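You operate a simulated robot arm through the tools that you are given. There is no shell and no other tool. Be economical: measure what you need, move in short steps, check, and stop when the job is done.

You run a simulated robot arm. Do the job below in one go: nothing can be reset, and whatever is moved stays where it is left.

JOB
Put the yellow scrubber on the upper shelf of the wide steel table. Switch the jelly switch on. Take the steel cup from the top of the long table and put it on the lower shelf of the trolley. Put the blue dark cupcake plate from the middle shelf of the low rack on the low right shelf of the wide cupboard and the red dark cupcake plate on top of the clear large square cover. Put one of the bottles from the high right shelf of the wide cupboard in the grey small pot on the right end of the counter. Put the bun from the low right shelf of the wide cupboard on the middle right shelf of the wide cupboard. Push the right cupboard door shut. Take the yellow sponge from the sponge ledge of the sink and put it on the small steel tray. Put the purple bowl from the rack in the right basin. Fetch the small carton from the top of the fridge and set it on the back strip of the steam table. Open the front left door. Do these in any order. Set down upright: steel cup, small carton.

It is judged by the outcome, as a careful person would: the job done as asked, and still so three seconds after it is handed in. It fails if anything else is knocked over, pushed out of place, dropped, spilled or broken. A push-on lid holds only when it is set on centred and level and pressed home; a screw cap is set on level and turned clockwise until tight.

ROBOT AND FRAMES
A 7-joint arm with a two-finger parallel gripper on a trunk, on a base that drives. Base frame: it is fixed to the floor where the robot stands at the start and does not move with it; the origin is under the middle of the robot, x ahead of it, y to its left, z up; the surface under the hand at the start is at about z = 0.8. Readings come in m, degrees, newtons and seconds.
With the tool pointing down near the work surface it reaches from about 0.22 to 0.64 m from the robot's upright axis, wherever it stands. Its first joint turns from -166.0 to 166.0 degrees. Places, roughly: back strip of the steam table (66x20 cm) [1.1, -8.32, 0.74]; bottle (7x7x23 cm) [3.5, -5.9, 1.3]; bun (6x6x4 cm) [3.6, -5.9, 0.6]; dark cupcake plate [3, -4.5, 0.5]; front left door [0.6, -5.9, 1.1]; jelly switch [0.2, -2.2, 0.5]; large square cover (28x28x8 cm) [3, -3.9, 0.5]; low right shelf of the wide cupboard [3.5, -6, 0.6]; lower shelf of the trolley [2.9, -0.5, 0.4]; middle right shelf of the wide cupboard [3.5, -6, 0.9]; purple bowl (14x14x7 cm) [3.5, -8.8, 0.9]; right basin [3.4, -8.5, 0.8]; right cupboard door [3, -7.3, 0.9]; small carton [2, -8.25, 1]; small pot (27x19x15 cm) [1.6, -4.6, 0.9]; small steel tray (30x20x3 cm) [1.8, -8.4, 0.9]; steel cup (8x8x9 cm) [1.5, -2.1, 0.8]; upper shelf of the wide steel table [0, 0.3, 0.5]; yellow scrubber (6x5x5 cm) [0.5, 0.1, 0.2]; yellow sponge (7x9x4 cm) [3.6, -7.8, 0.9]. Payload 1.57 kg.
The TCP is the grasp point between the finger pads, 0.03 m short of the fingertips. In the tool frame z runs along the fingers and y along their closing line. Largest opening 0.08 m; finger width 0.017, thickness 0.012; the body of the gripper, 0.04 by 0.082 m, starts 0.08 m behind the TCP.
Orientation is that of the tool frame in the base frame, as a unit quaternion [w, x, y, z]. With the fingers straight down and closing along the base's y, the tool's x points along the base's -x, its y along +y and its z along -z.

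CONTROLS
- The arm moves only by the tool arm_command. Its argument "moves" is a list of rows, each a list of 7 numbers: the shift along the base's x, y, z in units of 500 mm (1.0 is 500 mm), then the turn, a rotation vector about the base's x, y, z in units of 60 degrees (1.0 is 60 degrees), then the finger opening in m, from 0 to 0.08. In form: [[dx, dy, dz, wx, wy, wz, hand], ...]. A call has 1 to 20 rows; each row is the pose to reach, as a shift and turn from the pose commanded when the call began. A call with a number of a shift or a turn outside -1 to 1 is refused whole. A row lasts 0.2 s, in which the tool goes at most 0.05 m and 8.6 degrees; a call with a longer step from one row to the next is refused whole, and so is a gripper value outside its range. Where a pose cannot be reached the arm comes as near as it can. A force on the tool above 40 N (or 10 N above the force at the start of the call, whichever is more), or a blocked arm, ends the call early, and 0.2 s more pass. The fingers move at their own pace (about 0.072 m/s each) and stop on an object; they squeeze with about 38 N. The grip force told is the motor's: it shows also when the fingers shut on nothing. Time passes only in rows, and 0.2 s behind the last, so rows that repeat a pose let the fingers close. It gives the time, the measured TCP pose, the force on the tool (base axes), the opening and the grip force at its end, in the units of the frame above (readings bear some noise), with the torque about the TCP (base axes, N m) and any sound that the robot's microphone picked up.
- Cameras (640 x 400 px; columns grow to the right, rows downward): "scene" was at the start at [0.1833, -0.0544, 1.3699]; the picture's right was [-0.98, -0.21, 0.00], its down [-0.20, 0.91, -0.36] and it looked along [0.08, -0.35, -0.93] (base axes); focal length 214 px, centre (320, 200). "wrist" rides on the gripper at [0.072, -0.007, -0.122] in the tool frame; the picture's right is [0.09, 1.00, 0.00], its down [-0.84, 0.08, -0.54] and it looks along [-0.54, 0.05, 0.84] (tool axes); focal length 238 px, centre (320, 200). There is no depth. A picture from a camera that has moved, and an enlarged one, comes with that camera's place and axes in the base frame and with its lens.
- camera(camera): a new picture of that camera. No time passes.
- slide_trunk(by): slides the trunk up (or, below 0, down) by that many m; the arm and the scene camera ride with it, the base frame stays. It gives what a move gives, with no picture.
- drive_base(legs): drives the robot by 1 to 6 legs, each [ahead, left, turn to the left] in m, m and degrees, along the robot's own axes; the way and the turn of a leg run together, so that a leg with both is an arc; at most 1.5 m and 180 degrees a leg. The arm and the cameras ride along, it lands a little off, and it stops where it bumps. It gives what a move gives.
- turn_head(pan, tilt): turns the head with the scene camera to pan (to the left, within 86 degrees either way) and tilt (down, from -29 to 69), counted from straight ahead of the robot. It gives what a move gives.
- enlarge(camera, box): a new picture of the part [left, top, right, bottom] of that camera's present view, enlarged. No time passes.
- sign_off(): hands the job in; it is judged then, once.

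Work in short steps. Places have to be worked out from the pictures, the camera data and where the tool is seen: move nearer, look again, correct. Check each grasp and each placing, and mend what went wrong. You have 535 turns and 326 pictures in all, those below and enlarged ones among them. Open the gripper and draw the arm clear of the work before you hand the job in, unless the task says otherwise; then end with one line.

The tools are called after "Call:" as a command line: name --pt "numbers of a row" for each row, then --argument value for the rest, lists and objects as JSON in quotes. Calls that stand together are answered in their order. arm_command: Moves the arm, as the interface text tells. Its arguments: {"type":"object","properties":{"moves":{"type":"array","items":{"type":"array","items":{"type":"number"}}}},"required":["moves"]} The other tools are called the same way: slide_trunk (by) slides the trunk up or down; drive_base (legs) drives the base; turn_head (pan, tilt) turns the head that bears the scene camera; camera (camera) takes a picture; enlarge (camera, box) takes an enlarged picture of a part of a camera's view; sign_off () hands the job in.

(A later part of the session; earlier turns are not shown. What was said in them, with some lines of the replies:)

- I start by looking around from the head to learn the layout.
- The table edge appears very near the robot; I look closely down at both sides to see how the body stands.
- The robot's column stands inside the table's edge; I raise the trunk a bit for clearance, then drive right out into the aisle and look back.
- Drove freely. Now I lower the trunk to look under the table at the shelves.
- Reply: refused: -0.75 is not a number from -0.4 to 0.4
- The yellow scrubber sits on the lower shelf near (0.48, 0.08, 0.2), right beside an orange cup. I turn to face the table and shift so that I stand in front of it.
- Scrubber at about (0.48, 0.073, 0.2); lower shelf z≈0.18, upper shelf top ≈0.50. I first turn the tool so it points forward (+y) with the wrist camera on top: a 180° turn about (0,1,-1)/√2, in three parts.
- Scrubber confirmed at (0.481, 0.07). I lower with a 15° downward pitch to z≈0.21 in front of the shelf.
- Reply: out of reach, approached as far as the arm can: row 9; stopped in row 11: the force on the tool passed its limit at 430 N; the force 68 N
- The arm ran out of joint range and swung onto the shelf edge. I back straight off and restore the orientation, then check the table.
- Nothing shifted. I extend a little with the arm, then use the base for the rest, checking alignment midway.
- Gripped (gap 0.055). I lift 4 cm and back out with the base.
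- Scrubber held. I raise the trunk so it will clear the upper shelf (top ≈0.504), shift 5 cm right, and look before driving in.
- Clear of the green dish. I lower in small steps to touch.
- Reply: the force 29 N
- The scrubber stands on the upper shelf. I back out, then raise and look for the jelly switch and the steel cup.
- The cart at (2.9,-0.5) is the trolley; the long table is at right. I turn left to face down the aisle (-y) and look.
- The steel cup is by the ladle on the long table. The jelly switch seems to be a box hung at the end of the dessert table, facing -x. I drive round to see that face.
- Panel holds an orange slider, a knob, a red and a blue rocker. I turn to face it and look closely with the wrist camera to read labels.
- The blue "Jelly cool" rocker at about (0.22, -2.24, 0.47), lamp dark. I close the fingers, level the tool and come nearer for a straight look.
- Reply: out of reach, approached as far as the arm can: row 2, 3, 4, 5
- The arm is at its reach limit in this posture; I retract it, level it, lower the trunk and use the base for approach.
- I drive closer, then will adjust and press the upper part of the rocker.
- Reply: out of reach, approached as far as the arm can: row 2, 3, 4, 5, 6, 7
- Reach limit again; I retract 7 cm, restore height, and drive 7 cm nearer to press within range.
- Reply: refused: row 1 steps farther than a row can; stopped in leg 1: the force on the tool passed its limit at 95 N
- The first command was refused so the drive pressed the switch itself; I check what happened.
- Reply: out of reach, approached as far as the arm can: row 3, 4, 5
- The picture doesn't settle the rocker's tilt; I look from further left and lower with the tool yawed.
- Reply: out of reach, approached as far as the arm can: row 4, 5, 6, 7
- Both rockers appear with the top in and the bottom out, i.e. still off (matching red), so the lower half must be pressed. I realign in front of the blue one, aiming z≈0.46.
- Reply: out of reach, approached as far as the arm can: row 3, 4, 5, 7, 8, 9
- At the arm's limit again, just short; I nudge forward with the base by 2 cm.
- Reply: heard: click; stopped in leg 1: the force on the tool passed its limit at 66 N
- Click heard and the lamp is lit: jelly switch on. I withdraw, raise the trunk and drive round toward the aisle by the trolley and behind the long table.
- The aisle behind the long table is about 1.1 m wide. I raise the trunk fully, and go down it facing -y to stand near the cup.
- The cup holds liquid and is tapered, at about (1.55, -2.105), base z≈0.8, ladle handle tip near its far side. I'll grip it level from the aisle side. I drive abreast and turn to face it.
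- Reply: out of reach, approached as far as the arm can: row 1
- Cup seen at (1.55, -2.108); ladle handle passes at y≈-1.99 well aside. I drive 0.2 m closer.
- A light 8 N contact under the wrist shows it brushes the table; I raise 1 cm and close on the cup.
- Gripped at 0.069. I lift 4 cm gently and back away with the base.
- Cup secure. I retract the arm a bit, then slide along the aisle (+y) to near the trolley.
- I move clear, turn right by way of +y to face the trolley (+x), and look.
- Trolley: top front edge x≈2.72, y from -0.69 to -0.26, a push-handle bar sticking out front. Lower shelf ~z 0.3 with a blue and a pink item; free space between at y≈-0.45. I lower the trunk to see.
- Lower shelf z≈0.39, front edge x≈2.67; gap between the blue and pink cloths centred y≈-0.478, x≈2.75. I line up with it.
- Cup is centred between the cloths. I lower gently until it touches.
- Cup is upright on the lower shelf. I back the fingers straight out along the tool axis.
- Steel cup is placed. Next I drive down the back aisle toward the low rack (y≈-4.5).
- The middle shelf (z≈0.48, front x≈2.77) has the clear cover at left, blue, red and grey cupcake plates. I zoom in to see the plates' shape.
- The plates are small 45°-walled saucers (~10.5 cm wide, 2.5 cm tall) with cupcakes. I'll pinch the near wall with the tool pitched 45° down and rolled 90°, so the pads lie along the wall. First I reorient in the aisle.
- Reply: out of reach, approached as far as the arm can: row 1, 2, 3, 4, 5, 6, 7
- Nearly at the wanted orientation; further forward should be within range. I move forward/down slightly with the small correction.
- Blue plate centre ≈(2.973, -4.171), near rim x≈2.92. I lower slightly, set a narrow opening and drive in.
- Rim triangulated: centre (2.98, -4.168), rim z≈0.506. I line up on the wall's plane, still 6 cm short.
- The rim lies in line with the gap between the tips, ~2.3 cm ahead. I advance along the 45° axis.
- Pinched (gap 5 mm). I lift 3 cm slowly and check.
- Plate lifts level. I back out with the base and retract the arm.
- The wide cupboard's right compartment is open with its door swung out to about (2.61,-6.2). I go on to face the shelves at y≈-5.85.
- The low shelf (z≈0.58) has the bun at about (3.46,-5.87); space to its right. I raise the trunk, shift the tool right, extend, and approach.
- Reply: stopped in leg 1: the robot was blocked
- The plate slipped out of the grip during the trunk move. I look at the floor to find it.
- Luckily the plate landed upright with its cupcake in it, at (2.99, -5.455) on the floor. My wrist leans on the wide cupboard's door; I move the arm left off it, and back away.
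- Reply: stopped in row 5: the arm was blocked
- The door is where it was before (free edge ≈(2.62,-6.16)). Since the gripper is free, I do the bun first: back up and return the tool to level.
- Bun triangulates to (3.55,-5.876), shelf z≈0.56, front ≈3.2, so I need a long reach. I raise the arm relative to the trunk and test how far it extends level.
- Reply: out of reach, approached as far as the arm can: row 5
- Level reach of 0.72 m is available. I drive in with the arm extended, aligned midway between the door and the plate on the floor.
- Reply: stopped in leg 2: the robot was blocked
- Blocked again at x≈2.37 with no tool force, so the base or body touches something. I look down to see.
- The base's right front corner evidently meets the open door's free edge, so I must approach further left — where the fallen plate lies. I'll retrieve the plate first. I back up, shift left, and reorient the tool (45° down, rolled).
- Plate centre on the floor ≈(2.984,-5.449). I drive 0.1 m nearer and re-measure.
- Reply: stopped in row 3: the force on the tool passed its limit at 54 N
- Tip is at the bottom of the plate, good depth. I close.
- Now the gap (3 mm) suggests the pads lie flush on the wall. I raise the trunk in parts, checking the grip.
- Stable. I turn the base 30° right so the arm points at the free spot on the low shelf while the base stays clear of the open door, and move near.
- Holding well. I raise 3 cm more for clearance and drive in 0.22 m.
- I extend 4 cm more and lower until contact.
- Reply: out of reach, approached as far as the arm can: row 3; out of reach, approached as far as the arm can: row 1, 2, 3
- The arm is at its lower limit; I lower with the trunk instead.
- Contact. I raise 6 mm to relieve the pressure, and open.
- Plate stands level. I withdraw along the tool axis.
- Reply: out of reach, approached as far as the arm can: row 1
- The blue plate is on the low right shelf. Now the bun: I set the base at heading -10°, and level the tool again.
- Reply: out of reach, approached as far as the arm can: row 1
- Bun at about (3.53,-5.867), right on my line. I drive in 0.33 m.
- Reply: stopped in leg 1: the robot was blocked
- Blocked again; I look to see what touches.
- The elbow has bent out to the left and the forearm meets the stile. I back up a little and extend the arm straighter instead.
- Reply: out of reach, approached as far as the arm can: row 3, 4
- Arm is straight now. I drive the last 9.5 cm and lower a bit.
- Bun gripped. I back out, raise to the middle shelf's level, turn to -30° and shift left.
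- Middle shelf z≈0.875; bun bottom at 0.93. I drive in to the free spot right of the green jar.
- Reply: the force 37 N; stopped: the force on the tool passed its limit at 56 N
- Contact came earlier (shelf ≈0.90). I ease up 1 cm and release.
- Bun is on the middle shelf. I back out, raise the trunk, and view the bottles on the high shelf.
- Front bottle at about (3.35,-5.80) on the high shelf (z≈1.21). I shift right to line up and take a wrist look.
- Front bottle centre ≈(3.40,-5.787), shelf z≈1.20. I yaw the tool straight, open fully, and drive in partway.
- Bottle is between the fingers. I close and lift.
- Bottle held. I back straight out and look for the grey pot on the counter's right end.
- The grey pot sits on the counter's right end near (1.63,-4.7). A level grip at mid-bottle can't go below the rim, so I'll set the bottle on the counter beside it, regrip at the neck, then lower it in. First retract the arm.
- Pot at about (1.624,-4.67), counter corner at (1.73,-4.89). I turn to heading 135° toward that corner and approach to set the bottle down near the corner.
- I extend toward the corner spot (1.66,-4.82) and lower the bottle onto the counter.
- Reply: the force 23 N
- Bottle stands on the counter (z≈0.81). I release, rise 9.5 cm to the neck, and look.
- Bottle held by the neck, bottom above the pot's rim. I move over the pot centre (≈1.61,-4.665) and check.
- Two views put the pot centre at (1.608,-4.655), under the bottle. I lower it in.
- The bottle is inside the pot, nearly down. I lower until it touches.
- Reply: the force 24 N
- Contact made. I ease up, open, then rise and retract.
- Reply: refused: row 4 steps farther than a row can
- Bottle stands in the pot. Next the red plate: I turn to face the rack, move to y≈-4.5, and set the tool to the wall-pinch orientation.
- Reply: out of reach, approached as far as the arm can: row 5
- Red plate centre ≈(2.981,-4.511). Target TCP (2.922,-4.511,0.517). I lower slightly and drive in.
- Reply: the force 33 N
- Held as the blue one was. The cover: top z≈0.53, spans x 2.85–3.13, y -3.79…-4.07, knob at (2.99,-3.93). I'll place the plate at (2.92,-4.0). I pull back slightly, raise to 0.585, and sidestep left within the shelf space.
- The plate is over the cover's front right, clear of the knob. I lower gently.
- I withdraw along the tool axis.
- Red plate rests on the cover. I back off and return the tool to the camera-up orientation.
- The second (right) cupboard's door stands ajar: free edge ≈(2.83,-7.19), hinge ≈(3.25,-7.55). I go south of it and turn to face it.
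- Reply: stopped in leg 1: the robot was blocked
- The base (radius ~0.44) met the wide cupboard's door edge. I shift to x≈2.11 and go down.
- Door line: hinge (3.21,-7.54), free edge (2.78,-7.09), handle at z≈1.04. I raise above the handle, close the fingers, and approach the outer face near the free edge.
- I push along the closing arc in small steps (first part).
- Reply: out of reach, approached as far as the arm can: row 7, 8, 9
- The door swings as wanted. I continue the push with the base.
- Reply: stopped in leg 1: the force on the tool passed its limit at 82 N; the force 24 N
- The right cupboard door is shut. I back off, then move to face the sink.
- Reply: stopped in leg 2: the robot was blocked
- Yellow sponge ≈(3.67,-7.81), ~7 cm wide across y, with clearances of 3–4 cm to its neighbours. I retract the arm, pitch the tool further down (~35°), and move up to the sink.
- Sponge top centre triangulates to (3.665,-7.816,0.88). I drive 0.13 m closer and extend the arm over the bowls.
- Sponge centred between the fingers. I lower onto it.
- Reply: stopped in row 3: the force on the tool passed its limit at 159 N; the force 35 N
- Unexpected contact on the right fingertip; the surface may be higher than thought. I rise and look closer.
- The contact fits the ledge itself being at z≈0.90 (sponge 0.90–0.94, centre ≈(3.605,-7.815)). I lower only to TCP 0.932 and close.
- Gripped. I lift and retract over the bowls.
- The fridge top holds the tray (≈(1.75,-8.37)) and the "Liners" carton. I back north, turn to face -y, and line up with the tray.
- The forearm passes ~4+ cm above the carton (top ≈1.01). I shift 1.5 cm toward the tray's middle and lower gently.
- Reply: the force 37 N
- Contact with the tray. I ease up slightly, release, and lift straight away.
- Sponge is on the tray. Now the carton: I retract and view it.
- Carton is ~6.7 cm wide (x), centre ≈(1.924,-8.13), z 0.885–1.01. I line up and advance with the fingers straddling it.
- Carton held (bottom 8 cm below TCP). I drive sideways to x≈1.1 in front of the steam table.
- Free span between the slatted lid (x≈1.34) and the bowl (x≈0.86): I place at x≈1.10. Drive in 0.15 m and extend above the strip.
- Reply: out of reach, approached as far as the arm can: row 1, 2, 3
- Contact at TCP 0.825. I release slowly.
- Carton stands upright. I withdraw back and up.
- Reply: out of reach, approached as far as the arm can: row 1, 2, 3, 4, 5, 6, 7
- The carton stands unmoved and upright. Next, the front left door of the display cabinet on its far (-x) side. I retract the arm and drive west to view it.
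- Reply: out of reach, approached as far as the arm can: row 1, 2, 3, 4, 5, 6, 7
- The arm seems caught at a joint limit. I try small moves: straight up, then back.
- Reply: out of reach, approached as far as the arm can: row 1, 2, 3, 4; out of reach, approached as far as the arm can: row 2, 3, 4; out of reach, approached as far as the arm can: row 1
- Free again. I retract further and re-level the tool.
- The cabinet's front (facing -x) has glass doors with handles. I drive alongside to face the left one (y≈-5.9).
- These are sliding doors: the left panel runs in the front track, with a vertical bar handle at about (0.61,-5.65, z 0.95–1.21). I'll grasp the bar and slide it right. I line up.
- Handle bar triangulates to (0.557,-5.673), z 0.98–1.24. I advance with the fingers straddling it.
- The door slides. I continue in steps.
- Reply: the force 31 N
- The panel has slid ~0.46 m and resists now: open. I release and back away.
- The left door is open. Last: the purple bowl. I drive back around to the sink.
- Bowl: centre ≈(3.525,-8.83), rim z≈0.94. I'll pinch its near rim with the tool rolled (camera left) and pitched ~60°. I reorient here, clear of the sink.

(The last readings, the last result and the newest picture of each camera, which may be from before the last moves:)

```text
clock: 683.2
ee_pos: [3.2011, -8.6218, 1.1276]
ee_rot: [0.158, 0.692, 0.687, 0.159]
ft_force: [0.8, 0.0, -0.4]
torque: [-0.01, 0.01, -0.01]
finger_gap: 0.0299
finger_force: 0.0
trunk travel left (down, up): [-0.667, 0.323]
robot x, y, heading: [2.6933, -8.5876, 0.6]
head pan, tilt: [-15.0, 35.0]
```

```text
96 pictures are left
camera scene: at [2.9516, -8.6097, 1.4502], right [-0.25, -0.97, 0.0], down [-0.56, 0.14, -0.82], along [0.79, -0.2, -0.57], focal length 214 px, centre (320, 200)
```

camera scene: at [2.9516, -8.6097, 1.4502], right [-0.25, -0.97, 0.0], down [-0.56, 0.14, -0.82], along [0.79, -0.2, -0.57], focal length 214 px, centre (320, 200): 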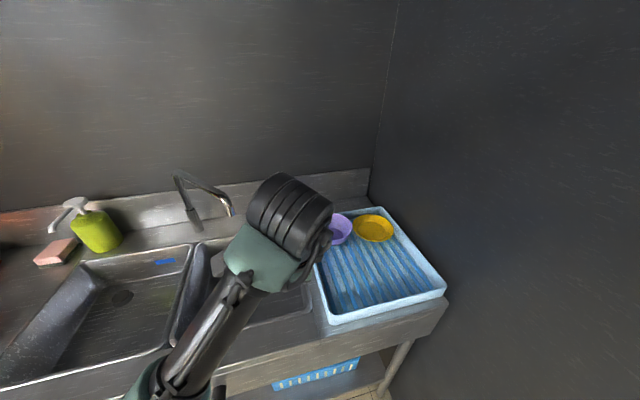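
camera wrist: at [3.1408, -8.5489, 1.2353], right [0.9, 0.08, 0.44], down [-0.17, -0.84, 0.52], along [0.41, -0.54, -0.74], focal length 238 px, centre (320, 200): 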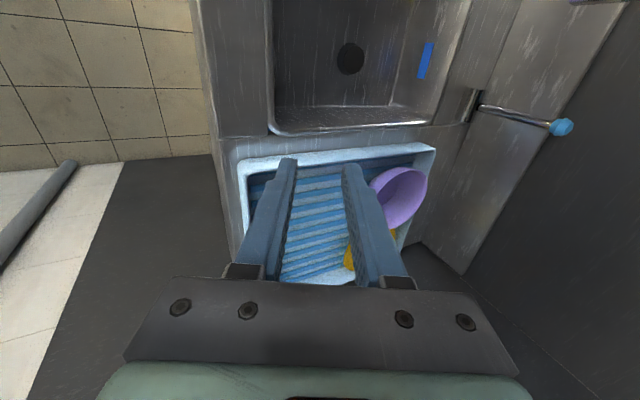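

Pitch is 64°. Bowl near (3.49,-8.795), rim z≈0.943. I drive 0.12 m ahead and move the arm over to it for a closer view.

Call:
drive_base --legs '[[0.12, 0.02, 0]]'

Call:
arm_command --pt "0.01 -0.07 -0.03 0 0 0 0.03" --pt "0.03 -0.14 -0.06 0 0 0 0.03" --pt "0.05 -0.22 -0.09 0 0 0 0.03" --pt "0.06 -0.3 -0.11 0 0 0 0.03" --pt "0.06 -0.37 -0.12 0 0 0 0.03" --pt "0.06 -0.37 -0.12 0 0 0 0.03"

Call:
camera --camera "wrist"

Call:
camera --camera "scene"

```text
clock: 684.4
ee_pos: [3.3171, -8.6014, 1.1287]
ee_rot: [0.157, 0.692, 0.686, 0.161]
ft_force: [-0.3, 0.6, -0.2]
torque: [-0.01, 0.02, 0.03]
finger_gap: 0.03
finger_force: 0.0
trunk travel left (down, up): [-0.667, 0.323]
robot x, y, heading: [2.8081, -8.5695, 0.7]
head pan, tilt: [-15.0, 35.0]
```

```text
clock: 685.8
ee_pos: [3.3462, -8.7865, 1.0673]
ee_rot: [0.157, 0.691, 0.687, 0.161]
ft_force: [0.8, 0.4, 0.5]
torque: [-0.04, 0.02, -0.01]
finger_gap: 0.0299
finger_force: 0.0
trunk travel left (down, up): [-0.667, 0.323]
robot x, y, heading: [2.8113, -8.5715, 0.9]
head pan, tilt: [-15.0, 35.0]
```

```text
95 pictures are left
camera wrist: at [3.2858, -8.7126, 1.1748], right [0.9, 0.08, 0.44], down [-0.17, -0.84, 0.52], along [0.41, -0.54, -0.74], focal length 238 px, centre (320, 200)
```

wrist: 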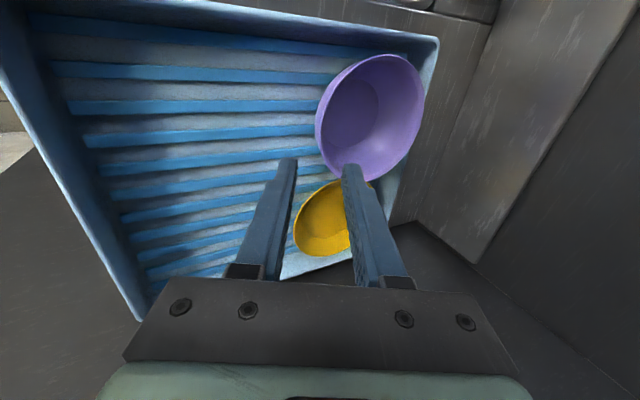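

```text
94 pictures are left
camera scene: at [3.0668, -8.5885, 1.4503], right [-0.25, -0.97, 0.0], down [-0.56, 0.14, -0.82], along [0.79, -0.2, -0.57], focal length 214 px, centre (320, 200)
```

scene: 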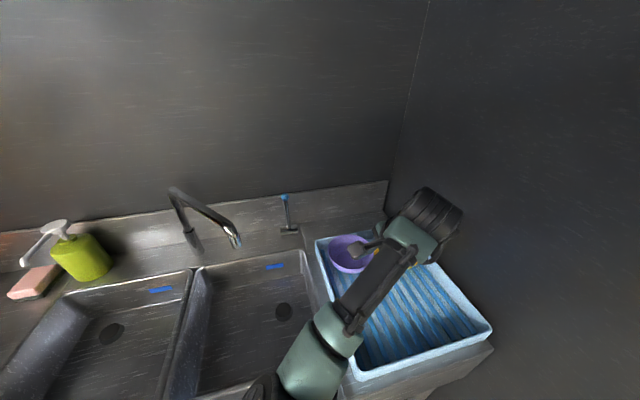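

Bowl rim centre ≈(3.462,-8.775,0.955). I descend to ~4 cm short and look.

Call:
arm_command --pt "0.02 0.012 -0.05 0 0 0 0.03" --pt "0.036 0.023 -0.1 0 0 0 0.03" --pt "0.044 0.023 -0.125 0 0 0 0.03" --pt "0.044 0.023 -0.125 0 0 0 0.03"

Call:
camera --camera "wrist"

```text
clock: 686.8
ee_pos: [3.3701, -8.7744, 1.0056]
ee_rot: [0.158, 0.692, 0.686, 0.16]
ft_force: [-0.5, 0.0, -1.2]
torque: [-0.05, -0.06, 0.02]
finger_gap: 0.0301
finger_force: 0.1
trunk travel left (down, up): [-0.667, 0.323]
robot x, y, heading: [2.8126, -8.5687, 0.5]
head pan, tilt: [-15.0, 35.0]
```

```text
93 pictures are left
camera wrist: at [3.3101, -8.7011, 1.1132], right [0.9, 0.08, 0.44], down [-0.17, -0.84, 0.52], along [0.41, -0.54, -0.74], focal length 238 px, centre (320, 200)
```

wrist: 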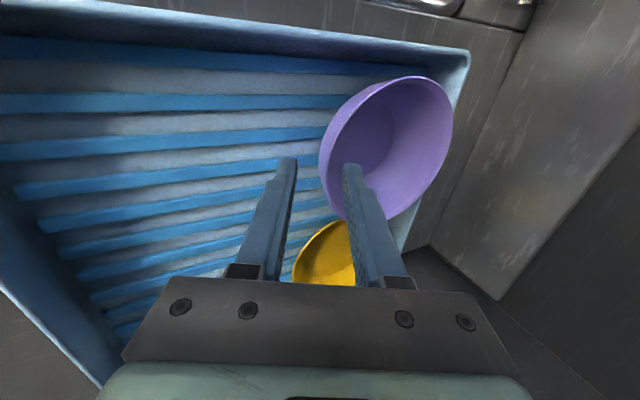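

The rim's near edge lies between the fingertips as computed. I advance along the tool axis.

Call:
arm_command --pt "0.012 0 -0.024 0 0 0 0.03" --pt "0.024 0 -0.048 0 0 0 0.03" --pt "0.036 0 -0.074 0 0 0 0.03" --pt "0.036 0 -0.074 0 0 0 0.03"

Call:
enlarge --camera "wrist" --box '[220, 60, 480, 300]'

```text
clock: 687.8
ee_pos: [3.3863, -8.7746, 0.9677]
ee_rot: [0.158, 0.692, 0.686, 0.162]
ft_force: [-0.5, -0.5, 0.9]
torque: [0.01, 0.0, -0.01]
finger_gap: 0.03
finger_force: 0.0
trunk travel left (down, up): [-0.667, 0.323]
robot x, y, heading: [2.8108, -8.5642, 0.6]
head pan, tilt: [-15.0, 35.0]
```

```text
1.67 times, centred on (350, 180) of wrist
camera zoom: at [3.3264, -8.7013, 1.0756], right [0.9, 0.08, 0.44], down [-0.17, -0.84, 0.52], along [0.41, -0.54, -0.74], focal length 397 px, centre (270, 233)
```

zoom: 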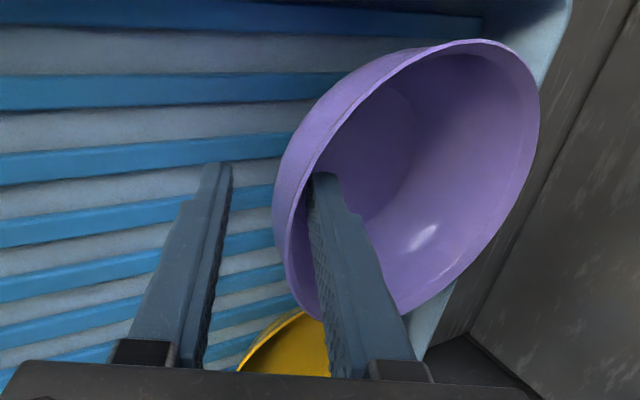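

Call:
arm_command --pt "0 0 0 0 0 0 0.02" --pt "0 0 0 0 0 0 0.01" --pt "0 0 0 0 0 0 0.0" --pt "0 0 0 0 0 0 0.0" --pt "0 0 0 0 0 0 0.0"

Call:
enlarge --camera "wrist" --box '[220, 60, 480, 300]'

```text
clock: 689.0
ee_pos: [3.3877, -8.7744, 0.9716]
ee_rot: [0.161, 0.691, 0.685, 0.163]
ft_force: [5.3, -1.7, 15.7]
torque: [-0.1, -0.91, -0.01]
finger_gap: 0.0027
finger_force: 24.2
trunk travel left (down, up): [-0.667, 0.323]
robot x, y, heading: [2.8133, -8.5684, 0.8]
head pan, tilt: [-15.0, 35.0]
```

```text
1.67 times, centred on (350, 180) of wrist
camera zoom: at [3.3264, -8.7008, 1.0784], right [0.89, 0.08, 0.44], down [-0.18, -0.84, 0.52], along [0.42, -0.54, -0.73], focal length 397 px, centre (270, 233)
```

zoom: 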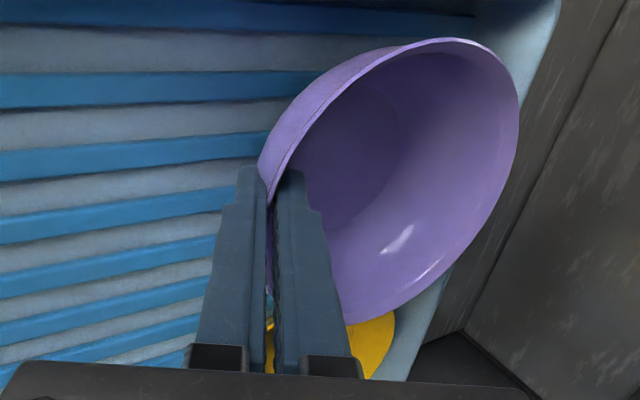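

Pinched. I lift slowly and check the grip and the yellow bowl.

Call:
arm_command --pt "0 0 0.02 0 0 0 0.0" --pt "0 0 0.06 0 0 0 0.0" --pt "0 0.02 0.11 0 0 0 0.0" --pt "0 0.02 0.16 0 0 0 0.0" --pt "0 0.02 0.2 0 0 0 0.0" --pt "0 0.02 0.2 0 0 0 0.0"

Call:
camera --camera "wrist"

```text
clock: 690.4
ee_pos: [3.3857, -8.7642, 1.0688]
ee_rot: [0.158, 0.691, 0.686, 0.161]
ft_force: [0.0, 0.3, -1.2]
torque: [0.01, 0.05, 0.06]
finger_gap: 0.0023
finger_force: 23.3
trunk travel left (down, up): [-0.667, 0.323]
robot x, y, heading: [2.8054, -8.5679, 0.9]
head pan, tilt: [-15.0, 35.0]
```

```text
90 pictures are left
camera wrist: at [3.3259, -8.6917, 1.1757], right [0.9, 0.08, 0.44], down [-0.17, -0.84, 0.52], along [0.41, -0.54, -0.74], focal length 238 px, centre (320, 200)
```

wrist: 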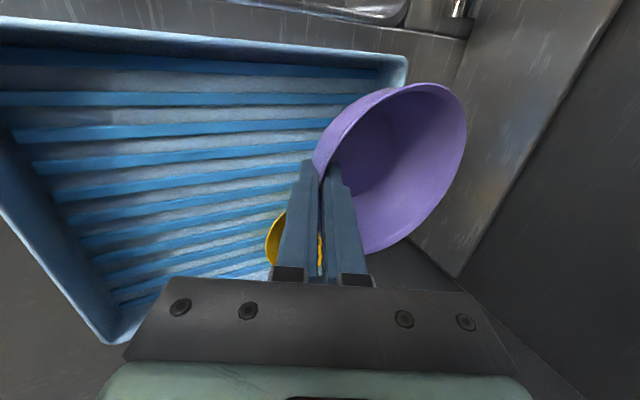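

Held firmly; the yellow bowl stayed. I carry it left over the right basin's centre (≈(3.43,-8.54)).

Call:
arm_command --pt "-0.01 0.08 0 0 0 0 0.0" --pt "-0.02 0.16 0 0 0 0 0.0" --pt "-0.03 0.25 0 0 0 0 0.0" --pt "-0.036 0.34 0 0 0 0 0.0" --pt "-0.036 0.43 0 0 0 0 0.0" --pt "-0.036 0.43 0 0 0 0 0.0"

Call:
camera --camera "wrist"

Call:
camera --camera "scene"

```text
clock: 691.8
ee_pos: [3.3681, -8.5491, 1.0675]
ee_rot: [0.157, 0.692, 0.686, 0.16]
ft_force: [-1.0, -1.1, 0.4]
torque: [0.0, 0.07, -0.01]
finger_gap: 0.0022
finger_force: 23.4
trunk travel left (down, up): [-0.667, 0.323]
robot x, y, heading: [2.8135, -8.5705, 0.5]
head pan, tilt: [-15.0, 35.0]
```

```text
89 pictures are left
camera wrist: at [3.3085, -8.4761, 1.1749], right [0.9, 0.08, 0.44], down [-0.17, -0.84, 0.52], along [0.41, -0.54, -0.74], focal length 238 px, centre (320, 200)
```

wrist: 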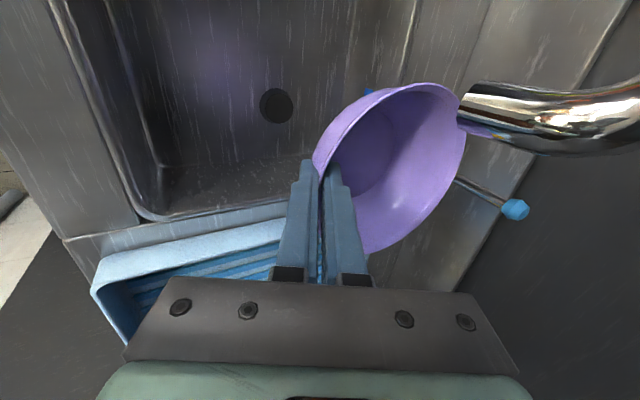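

```text
88 pictures are left
camera scene: at [3.0669, -8.5895, 1.4503], right [-0.25, -0.97, 0.0], down [-0.56, 0.14, -0.82], along [0.79, -0.2, -0.57], focal length 214 px, centre (320, 200)
```

scene: 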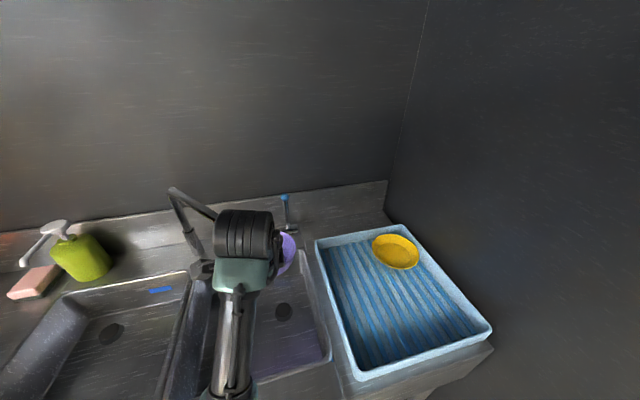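

The faucet spout ends at about (3.42,-8.50,1.11), above the bowl's rim; descending moves away from it. I shift 1 cm right and lower into the basin.

Call:
arm_command --pt "0 -0.01 -0.06 0 0 0 0.0" --pt "0 -0.02 -0.14 0 0 0 0.0" --pt "0 -0.02 -0.22 0 0 0 0.0" --pt "0 -0.02 -0.3 0 0 0 0.0" --pt "0 -0.02 -0.38 0 0 0 0.0" --pt "0 -0.02 -0.42 0 0 0 0.0"

Call:
camera --camera "wrist"

Call:
camera --camera "scene"

```text
clock: 693.2
ee_pos: [3.3689, -8.5607, 0.8585]
ee_rot: [0.157, 0.692, 0.686, 0.161]
ft_force: [0.3, -1.0, -0.3]
torque: [0.03, 0.05, -0.02]
finger_gap: 0.0024
finger_force: 23.8
trunk travel left (down, up): [-0.667, 0.323]
robot x, y, heading: [2.807, -8.5711, 0.4]
head pan, tilt: [-15.0, 35.0]
```

```text
87 pictures are left
camera wrist: at [3.3088, -8.4861, 0.9662], right [0.9, 0.08, 0.44], down [-0.17, -0.84, 0.52], along [0.41, -0.54, -0.74], focal length 238 px, centre (320, 200)
```

wrist: 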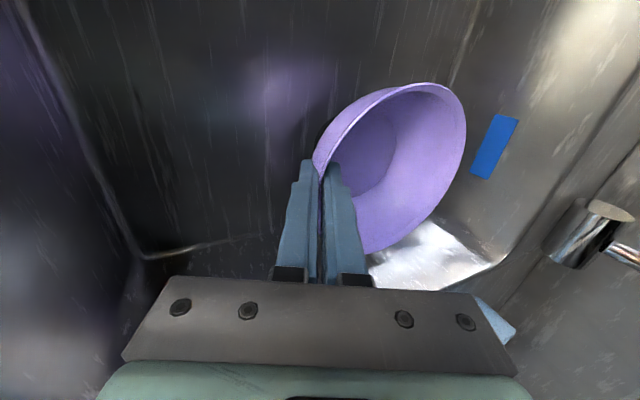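

```text
86 pictures are left
camera scene: at [3.067, -8.589, 1.4503], right [-0.25, -0.97, 0.0], down [-0.56, 0.14, -0.82], along [0.79, -0.2, -0.57], focal length 214 px, centre (320, 200)
```

scene: 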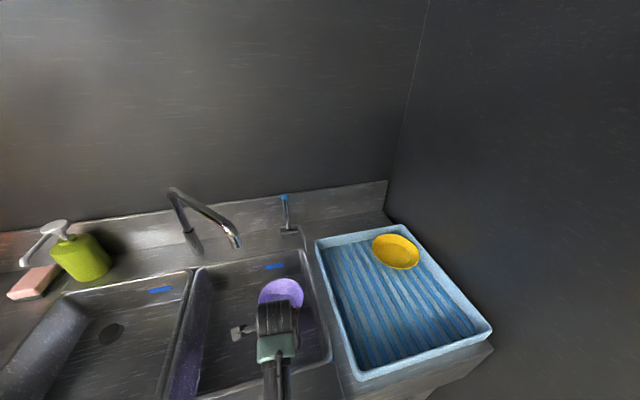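

Call:
arm_command --pt "0 0 -0.03 0 0 0 0.0" --pt "0 0 -0.06 0 0 0 0.0" --pt "0 0 -0.08 0 0 0 0.0" --pt "0 0 -0.1 0 0 0 0.0"

Call:
arm_command --pt "0 0 -0.012 0 0 0 0.0" --pt "0 0 -0.024 0 0 0 0.0" --pt "0 0 -0.036 0 0 0 0.0"

Call:
camera --camera "wrist"

```text
clock: 694.0
ee_pos: [3.375, -8.5589, 0.831]
ee_rot: [0.168, 0.691, 0.683, 0.171]
ft_force: [-5.6, -1.4, 16.6]
torque: [-0.18, -0.15, -0.08]
finger_gap: 0.0023
finger_force: 23.7
trunk travel left (down, up): [-0.667, 0.323]
robot x, y, heading: [2.8105, -8.5711, 0.6]
head pan, tilt: [-15.0, 35.0]
stopped in row 4: the force on the tool passed its limit at 48 N (the readings are from after the stop); the commanded pose is now the measured one
```

```text
clock: 694.5
ee_pos: [3.3804, -8.5585, 0.8298]
ee_rot: [0.174, 0.689, 0.681, 0.178]
ft_force: [-5.0, -0.1, 17.5]
torque: [-0.15, -0.26, -0.03]
finger_gap: 0.0022
finger_force: 23.7
trunk travel left (down, up): [-0.667, 0.323]
robot x, y, heading: [2.8099, -8.5659, 0.9]
head pan, tilt: [-15.0, 35.0]
stopped in row 2: the force on the tool passed its limit at 45 N (the readings are from after the stop); the commanded pose is now the measured one
```

```text
85 pictures are left
camera wrist: at [3.3153, -8.4854, 0.9353], right [0.87, 0.08, 0.48], down [-0.2, -0.84, 0.51], along [0.44, -0.54, -0.72], focal length 238 px, centre (320, 200)
```

wrist: 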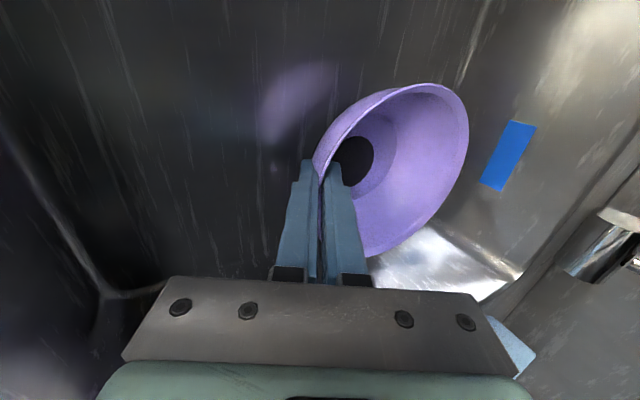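

The bowl came down right on the drain plug. I lift 3 cm, shift it 7.5 cm left beside the drain, and lower again.

Call:
arm_command --pt "0 0 0.03 0 0 0 0.0" --pt "0 0 0.08 0 0 0 0.0" --pt "0 0.06 0.08 0 0 0 0.0" --pt "0 0.12 0.08 0 0 0 0.0" --pt "0 0.15 0.08 0 0 0 0.0" --pt "0 0.15 0.08 0 0 0 0.0"

Call:
camera --camera "wrist"

Call:
camera --camera "scene"

```text
clock: 695.9
ee_pos: [3.3768, -8.4864, 0.8686]
ee_rot: [0.17, 0.689, 0.682, 0.175]
ft_force: [-0.2, -0.7, -0.1]
torque: [-0.02, 0.06, 0.0]
finger_gap: 0.002
finger_force: 23.4
trunk travel left (down, up): [-0.667, 0.323]
robot x, y, heading: [2.8104, -8.5653, 0.7]
head pan, tilt: [-15.0, 35.0]
```

```text
84 pictures are left
camera wrist: at [3.3129, -8.4121, 0.9726], right [0.88, 0.08, 0.47], down [-0.2, -0.84, 0.51], along [0.44, -0.54, -0.72], focal length 238 px, centre (320, 200)
```

wrist: 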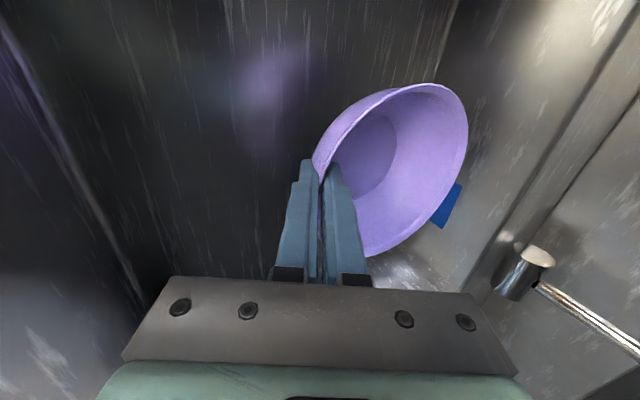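

```text
83 pictures are left
camera scene: at [3.0666, -8.5891, 1.4503], right [-0.25, -0.97, 0.0], down [-0.56, 0.14, -0.82], along [0.79, -0.2, -0.57], focal length 214 px, centre (320, 200)
```

scene: 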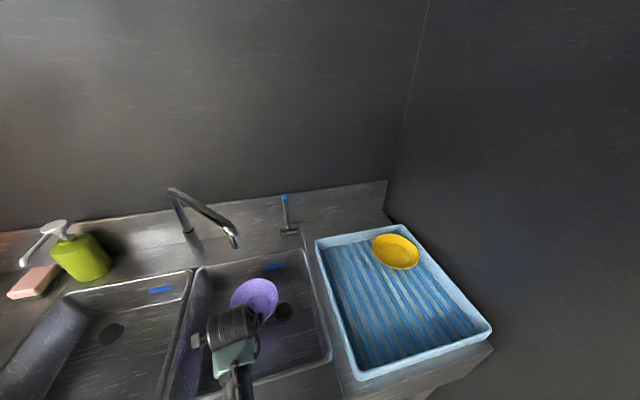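

Call:
arm_command --pt "0 0 -0.03 0 0 0 0.0" --pt "0 0 -0.045 0 0 0 0.0" --pt "0 0 -0.055 0 0 0 0.0" --pt "0 0 -0.065 0 0 0 0.0" --pt "0 0 -0.075 0 0 0 0.0"

Call:
camera --camera "wrist"

```text
clock: 697.1
ee_pos: [3.3785, -8.4844, 0.8313]
ee_rot: [0.172, 0.689, 0.682, 0.176]
ft_force: [-2.0, -0.6, 8.2]
torque: [-0.11, -0.09, -0.01]
finger_gap: 0.0023
finger_force: 23.6
trunk travel left (down, up): [-0.667, 0.323]
robot x, y, heading: [2.8107, -8.5682, 0.6]
head pan, tilt: [-15.0, 35.0]
```

```text
82 pictures are left
camera wrist: at [3.3136, -8.4102, 0.9362], right [0.88, 0.08, 0.48], down [-0.2, -0.84, 0.51], along [0.44, -0.54, -0.72], focal length 238 px, centre (320, 200)
```

wrist: 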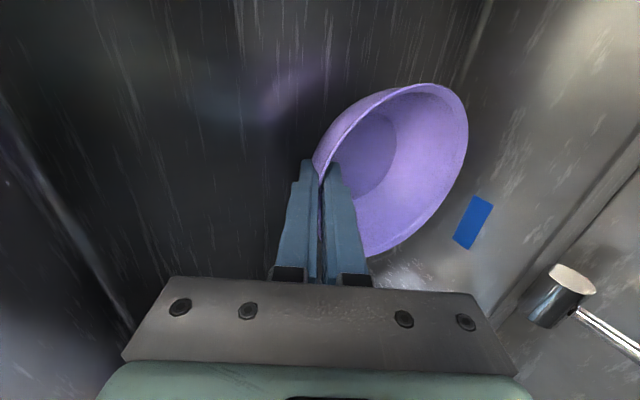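

Contact with the basin floor, no plug in the bowl. I release and withdraw along the tool axis.

Call:
arm_command --pt "0 0 0.004 0 0 0 0.01" --pt "0 0 0.004 0 0 0 0.02" --pt "0 0 0.004 0 0 0 0.03" --pt "0 0 0.004 0 0 0 0.03"

Call:
arm_command --pt "-0.02 0 0.04 0 0 0 0.03" --pt "-0.05 0 0.1 0 0 0 0.03" --pt "-0.08 0 0.17 0 0 0 0.03" --pt "-0.12 0 0.24 0 0 0 0.03" --pt "-0.16 0 0.31 0 0 0 0.03" --pt "-0.2 0 0.38 0 0 0 0.03" --pt "-0.24 0 0.45 0 0 0 0.03"

Call:
camera --camera "wrist"

Call:
camera --camera "scene"

```text
clock: 698.1
ee_pos: [3.3765, -8.4833, 0.8296]
ee_rot: [0.17, 0.69, 0.682, 0.174]
ft_force: [0.1, 0.4, -0.5]
torque: [-0.01, 0.0, 0.01]
finger_gap: 0.0299
finger_force: 0.1
trunk travel left (down, up): [-0.667, 0.323]
robot x, y, heading: [2.812, -8.5709, 0.3]
head pan, tilt: [-15.0, 35.0]
```

```text
clock: 699.7
ee_pos: [3.272, -8.4859, 1.0667]
ee_rot: [0.19, 0.684, 0.679, 0.187]
ft_force: [-1.0, 0.3, -3.3]
torque: [0.01, -0.29, -0.02]
finger_gap: 0.03
finger_force: 0.1
out of reach, approached as far as the arm can: row 7
trunk travel left (down, up): [-0.667, 0.323]
robot x, y, heading: [2.8102, -8.5671, 0.6]
head pan, tilt: [-15.0, 35.0]
```

```text
81 pictures are left
camera wrist: at [3.2041, -8.4117, 1.1682], right [0.85, 0.09, 0.51], down [-0.22, -0.83, 0.51], along [0.47, -0.54, -0.69], focal length 238 px, centre (320, 200)
```

wrist: 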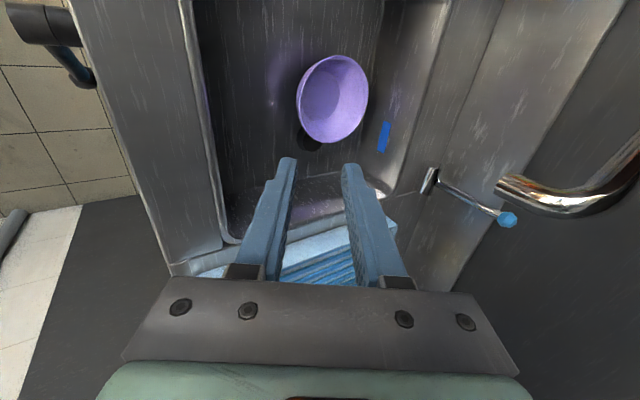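

```text
80 pictures are left
camera scene: at [3.0669, -8.5879, 1.4501], right [-0.25, -0.97, 0.0], down [-0.56, 0.14, -0.82], along [0.79, -0.2, -0.57], focal length 214 px, centre (320, 200)
```

scene: 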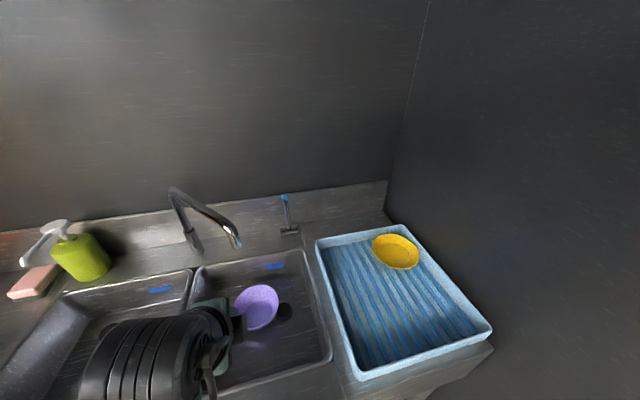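

The purple bowl sits in the right basin. I back away from the sink and check the scene.

Call:
drive_base --legs '[[-0.45, 0, 0]]'

Call:
turn_head --pan 0 --tilt 30

Call:
camera --camera "scene"

```text
clock: 702.2
ee_pos: [2.8897, -8.477, 1.0467]
ee_rot: [0.17, 0.682, 0.689, 0.175]
ft_force: [-0.9, 0.1, -0.2]
torque: [0.0, 0.01, 0.01]
finger_gap: 0.0299
finger_force: 0.0
trunk travel left (down, up): [-0.667, 0.323]
robot x, y, heading: [2.4073, -8.5748, 2.2]
head pan, tilt: [-15.0, 35.0]
stopped in leg 1: the robot was blocked; the commanded pose is now the measured one
```

```text
clock: 703.0
ee_pos: [2.8895, -8.4805, 1.0427]
ee_rot: [0.171, 0.684, 0.688, 0.174]
ft_force: [0.0, 0.4, 0.0]
torque: [0.0, 0.05, -0.01]
finger_gap: 0.0301
finger_force: 0.2
trunk travel left (down, up): [-0.667, 0.323]
robot x, y, heading: [2.4003, -8.5762, 1.8]
head pan, tilt: [0.0, 30.0]
```

```text
79 pictures are left
camera scene: at [2.707, -8.5627, 1.4468], right [0.03, -1.0, 0.0], down [-0.53, -0.02, -0.85], along [0.85, 0.03, -0.53], focal length 214 px, centre (320, 200)
```

scene: 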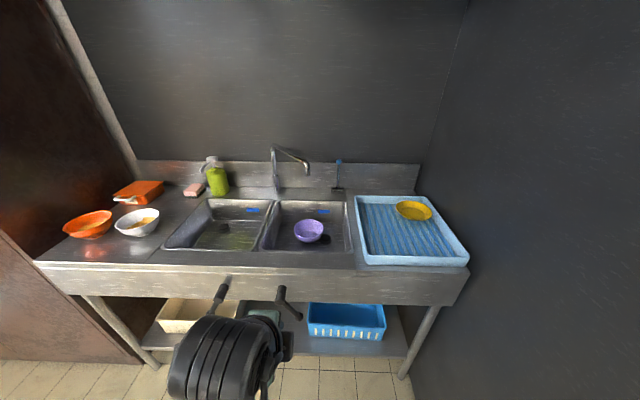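

Blocked behind by the wall/fridge side; I move forward off it, go north, and check the fridge top and the carton.

Call:
drive_base --legs '[[0.08, 0, -2], [0, 1.1, 0], [0, 0, -90]]'

Call:
turn_head --pan -25 --tilt 30

Call:
camera --camera "scene"

```text
clock: 713.0
ee_pos: [2.5614, -7.9667, 1.0616]
ee_rot: [0.262, 0.965, -0.007, 0.002]
ft_force: [-0.3, 0.8, -0.3]
torque: [0.03, 0.0, 0.03]
finger_gap: 0.0298
finger_force: 0.0
trunk travel left (down, up): [-0.667, 0.323]
robot x, y, heading: [2.4788, -7.4994, -89.0]
head pan, tilt: [0.0, 30.0]
```

```text
clock: 713.9
ee_pos: [2.5601, -7.9674, 1.0626]
ee_rot: [0.261, 0.965, -0.007, 0.001]
ft_force: [0.1, -0.3, 0.2]
torque: [-0.01, -0.03, 0.01]
finger_gap: 0.0302
finger_force: 0.0
trunk travel left (down, up): [-0.667, 0.323]
robot x, y, heading: [2.4797, -7.5084, -89.4]
head pan, tilt: [-25.0, 30.0]
```

```text
78 pictures are left
camera scene: at [2.4445, -7.7579, 1.4581], right [-0.91, 0.41, 0.0], down [0.21, 0.46, -0.87], along [-0.36, -0.79, -0.5], focal length 214 px, centre (320, 200)
```

scene: 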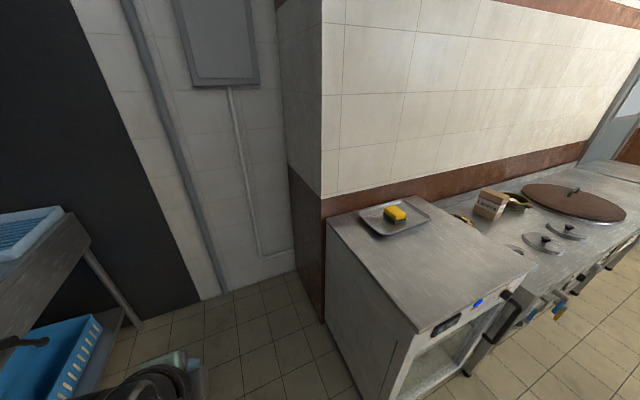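

Sponge, tray and carton are fine. One last look toward the cupboards.

Call:
drive_base --legs '[[0, -0.35, 0], [-0.6, 0, 0], [0, 0, 150]]'

Call:
turn_head --pan -20 --tilt 25

Call:
camera --camera "scene"

```text
clock: 725.4
ee_pos: [2.2507, -6.4696, 1.0621]
ee_rot: [0.057, 0.223, 0.939, 0.255]
ft_force: [0.4, 0.8, 0.0]
torque: [0.0, 0.01, -0.01]
finger_gap: 0.0303
finger_force: 0.0
trunk travel left (down, up): [-0.667, 0.323]
robot x, y, heading: [2.1216, -6.9193, 64.5]
head pan, tilt: [-25.0, 30.0]
```

```text
clock: 726.0
ee_pos: [2.2496, -6.4693, 1.0619]
ee_rot: [0.057, 0.224, 0.939, 0.254]
ft_force: [0.1, -0.4, 0.5]
torque: [0.0, 0.02, 0.01]
finger_gap: 0.0297
finger_force: 0.1
trunk travel left (down, up): [-0.667, 0.323]
robot x, y, heading: [2.1234, -6.9174, 64.8]
head pan, tilt: [-20.0, 25.0]
```

```text
77 pictures are left
camera scene: at [2.2623, -6.7005, 1.466], right [0.7, -0.71, 0.0], down [-0.3, -0.3, -0.91], along [0.64, 0.64, -0.42], focal length 214 px, centre (320, 200)
```

scene: 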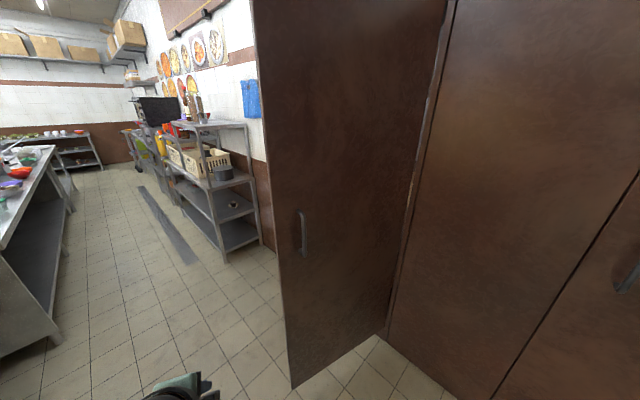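

Everything is as left; the wide cupboard's door is unmoved and the right cupboard's is shut. I open the gripper and hand in.

Call:
arm_command --pt "0 0 0 0 0 0 0.06" --pt "0 0 0 0 0 0 0.08" --pt "0 0 0 0 0 0 0.08"

Call:
sign_off

```text
clock: 726.8
ee_pos: [2.2507, -6.4688, 1.0629]
ee_rot: [0.057, 0.224, 0.939, 0.255]
ft_force: [-0.3, 0.0, -0.6]
torque: [0.01, 0.0, -0.01]
finger_gap: 0.0799
finger_force: 0.0
trunk travel left (down, up): [-0.667, 0.323]
robot x, y, heading: [2.121, -6.9181, 64.5]
head pan, tilt: [-20.0, 25.0]
```

```text
The job is handed in.
```

All the tasks are done and the job is handed in. The blue cupcake plate slipped to the floor on the way, but it landed upright with its cupcake still on it, and I picked it up and placed it on the low right shelf.
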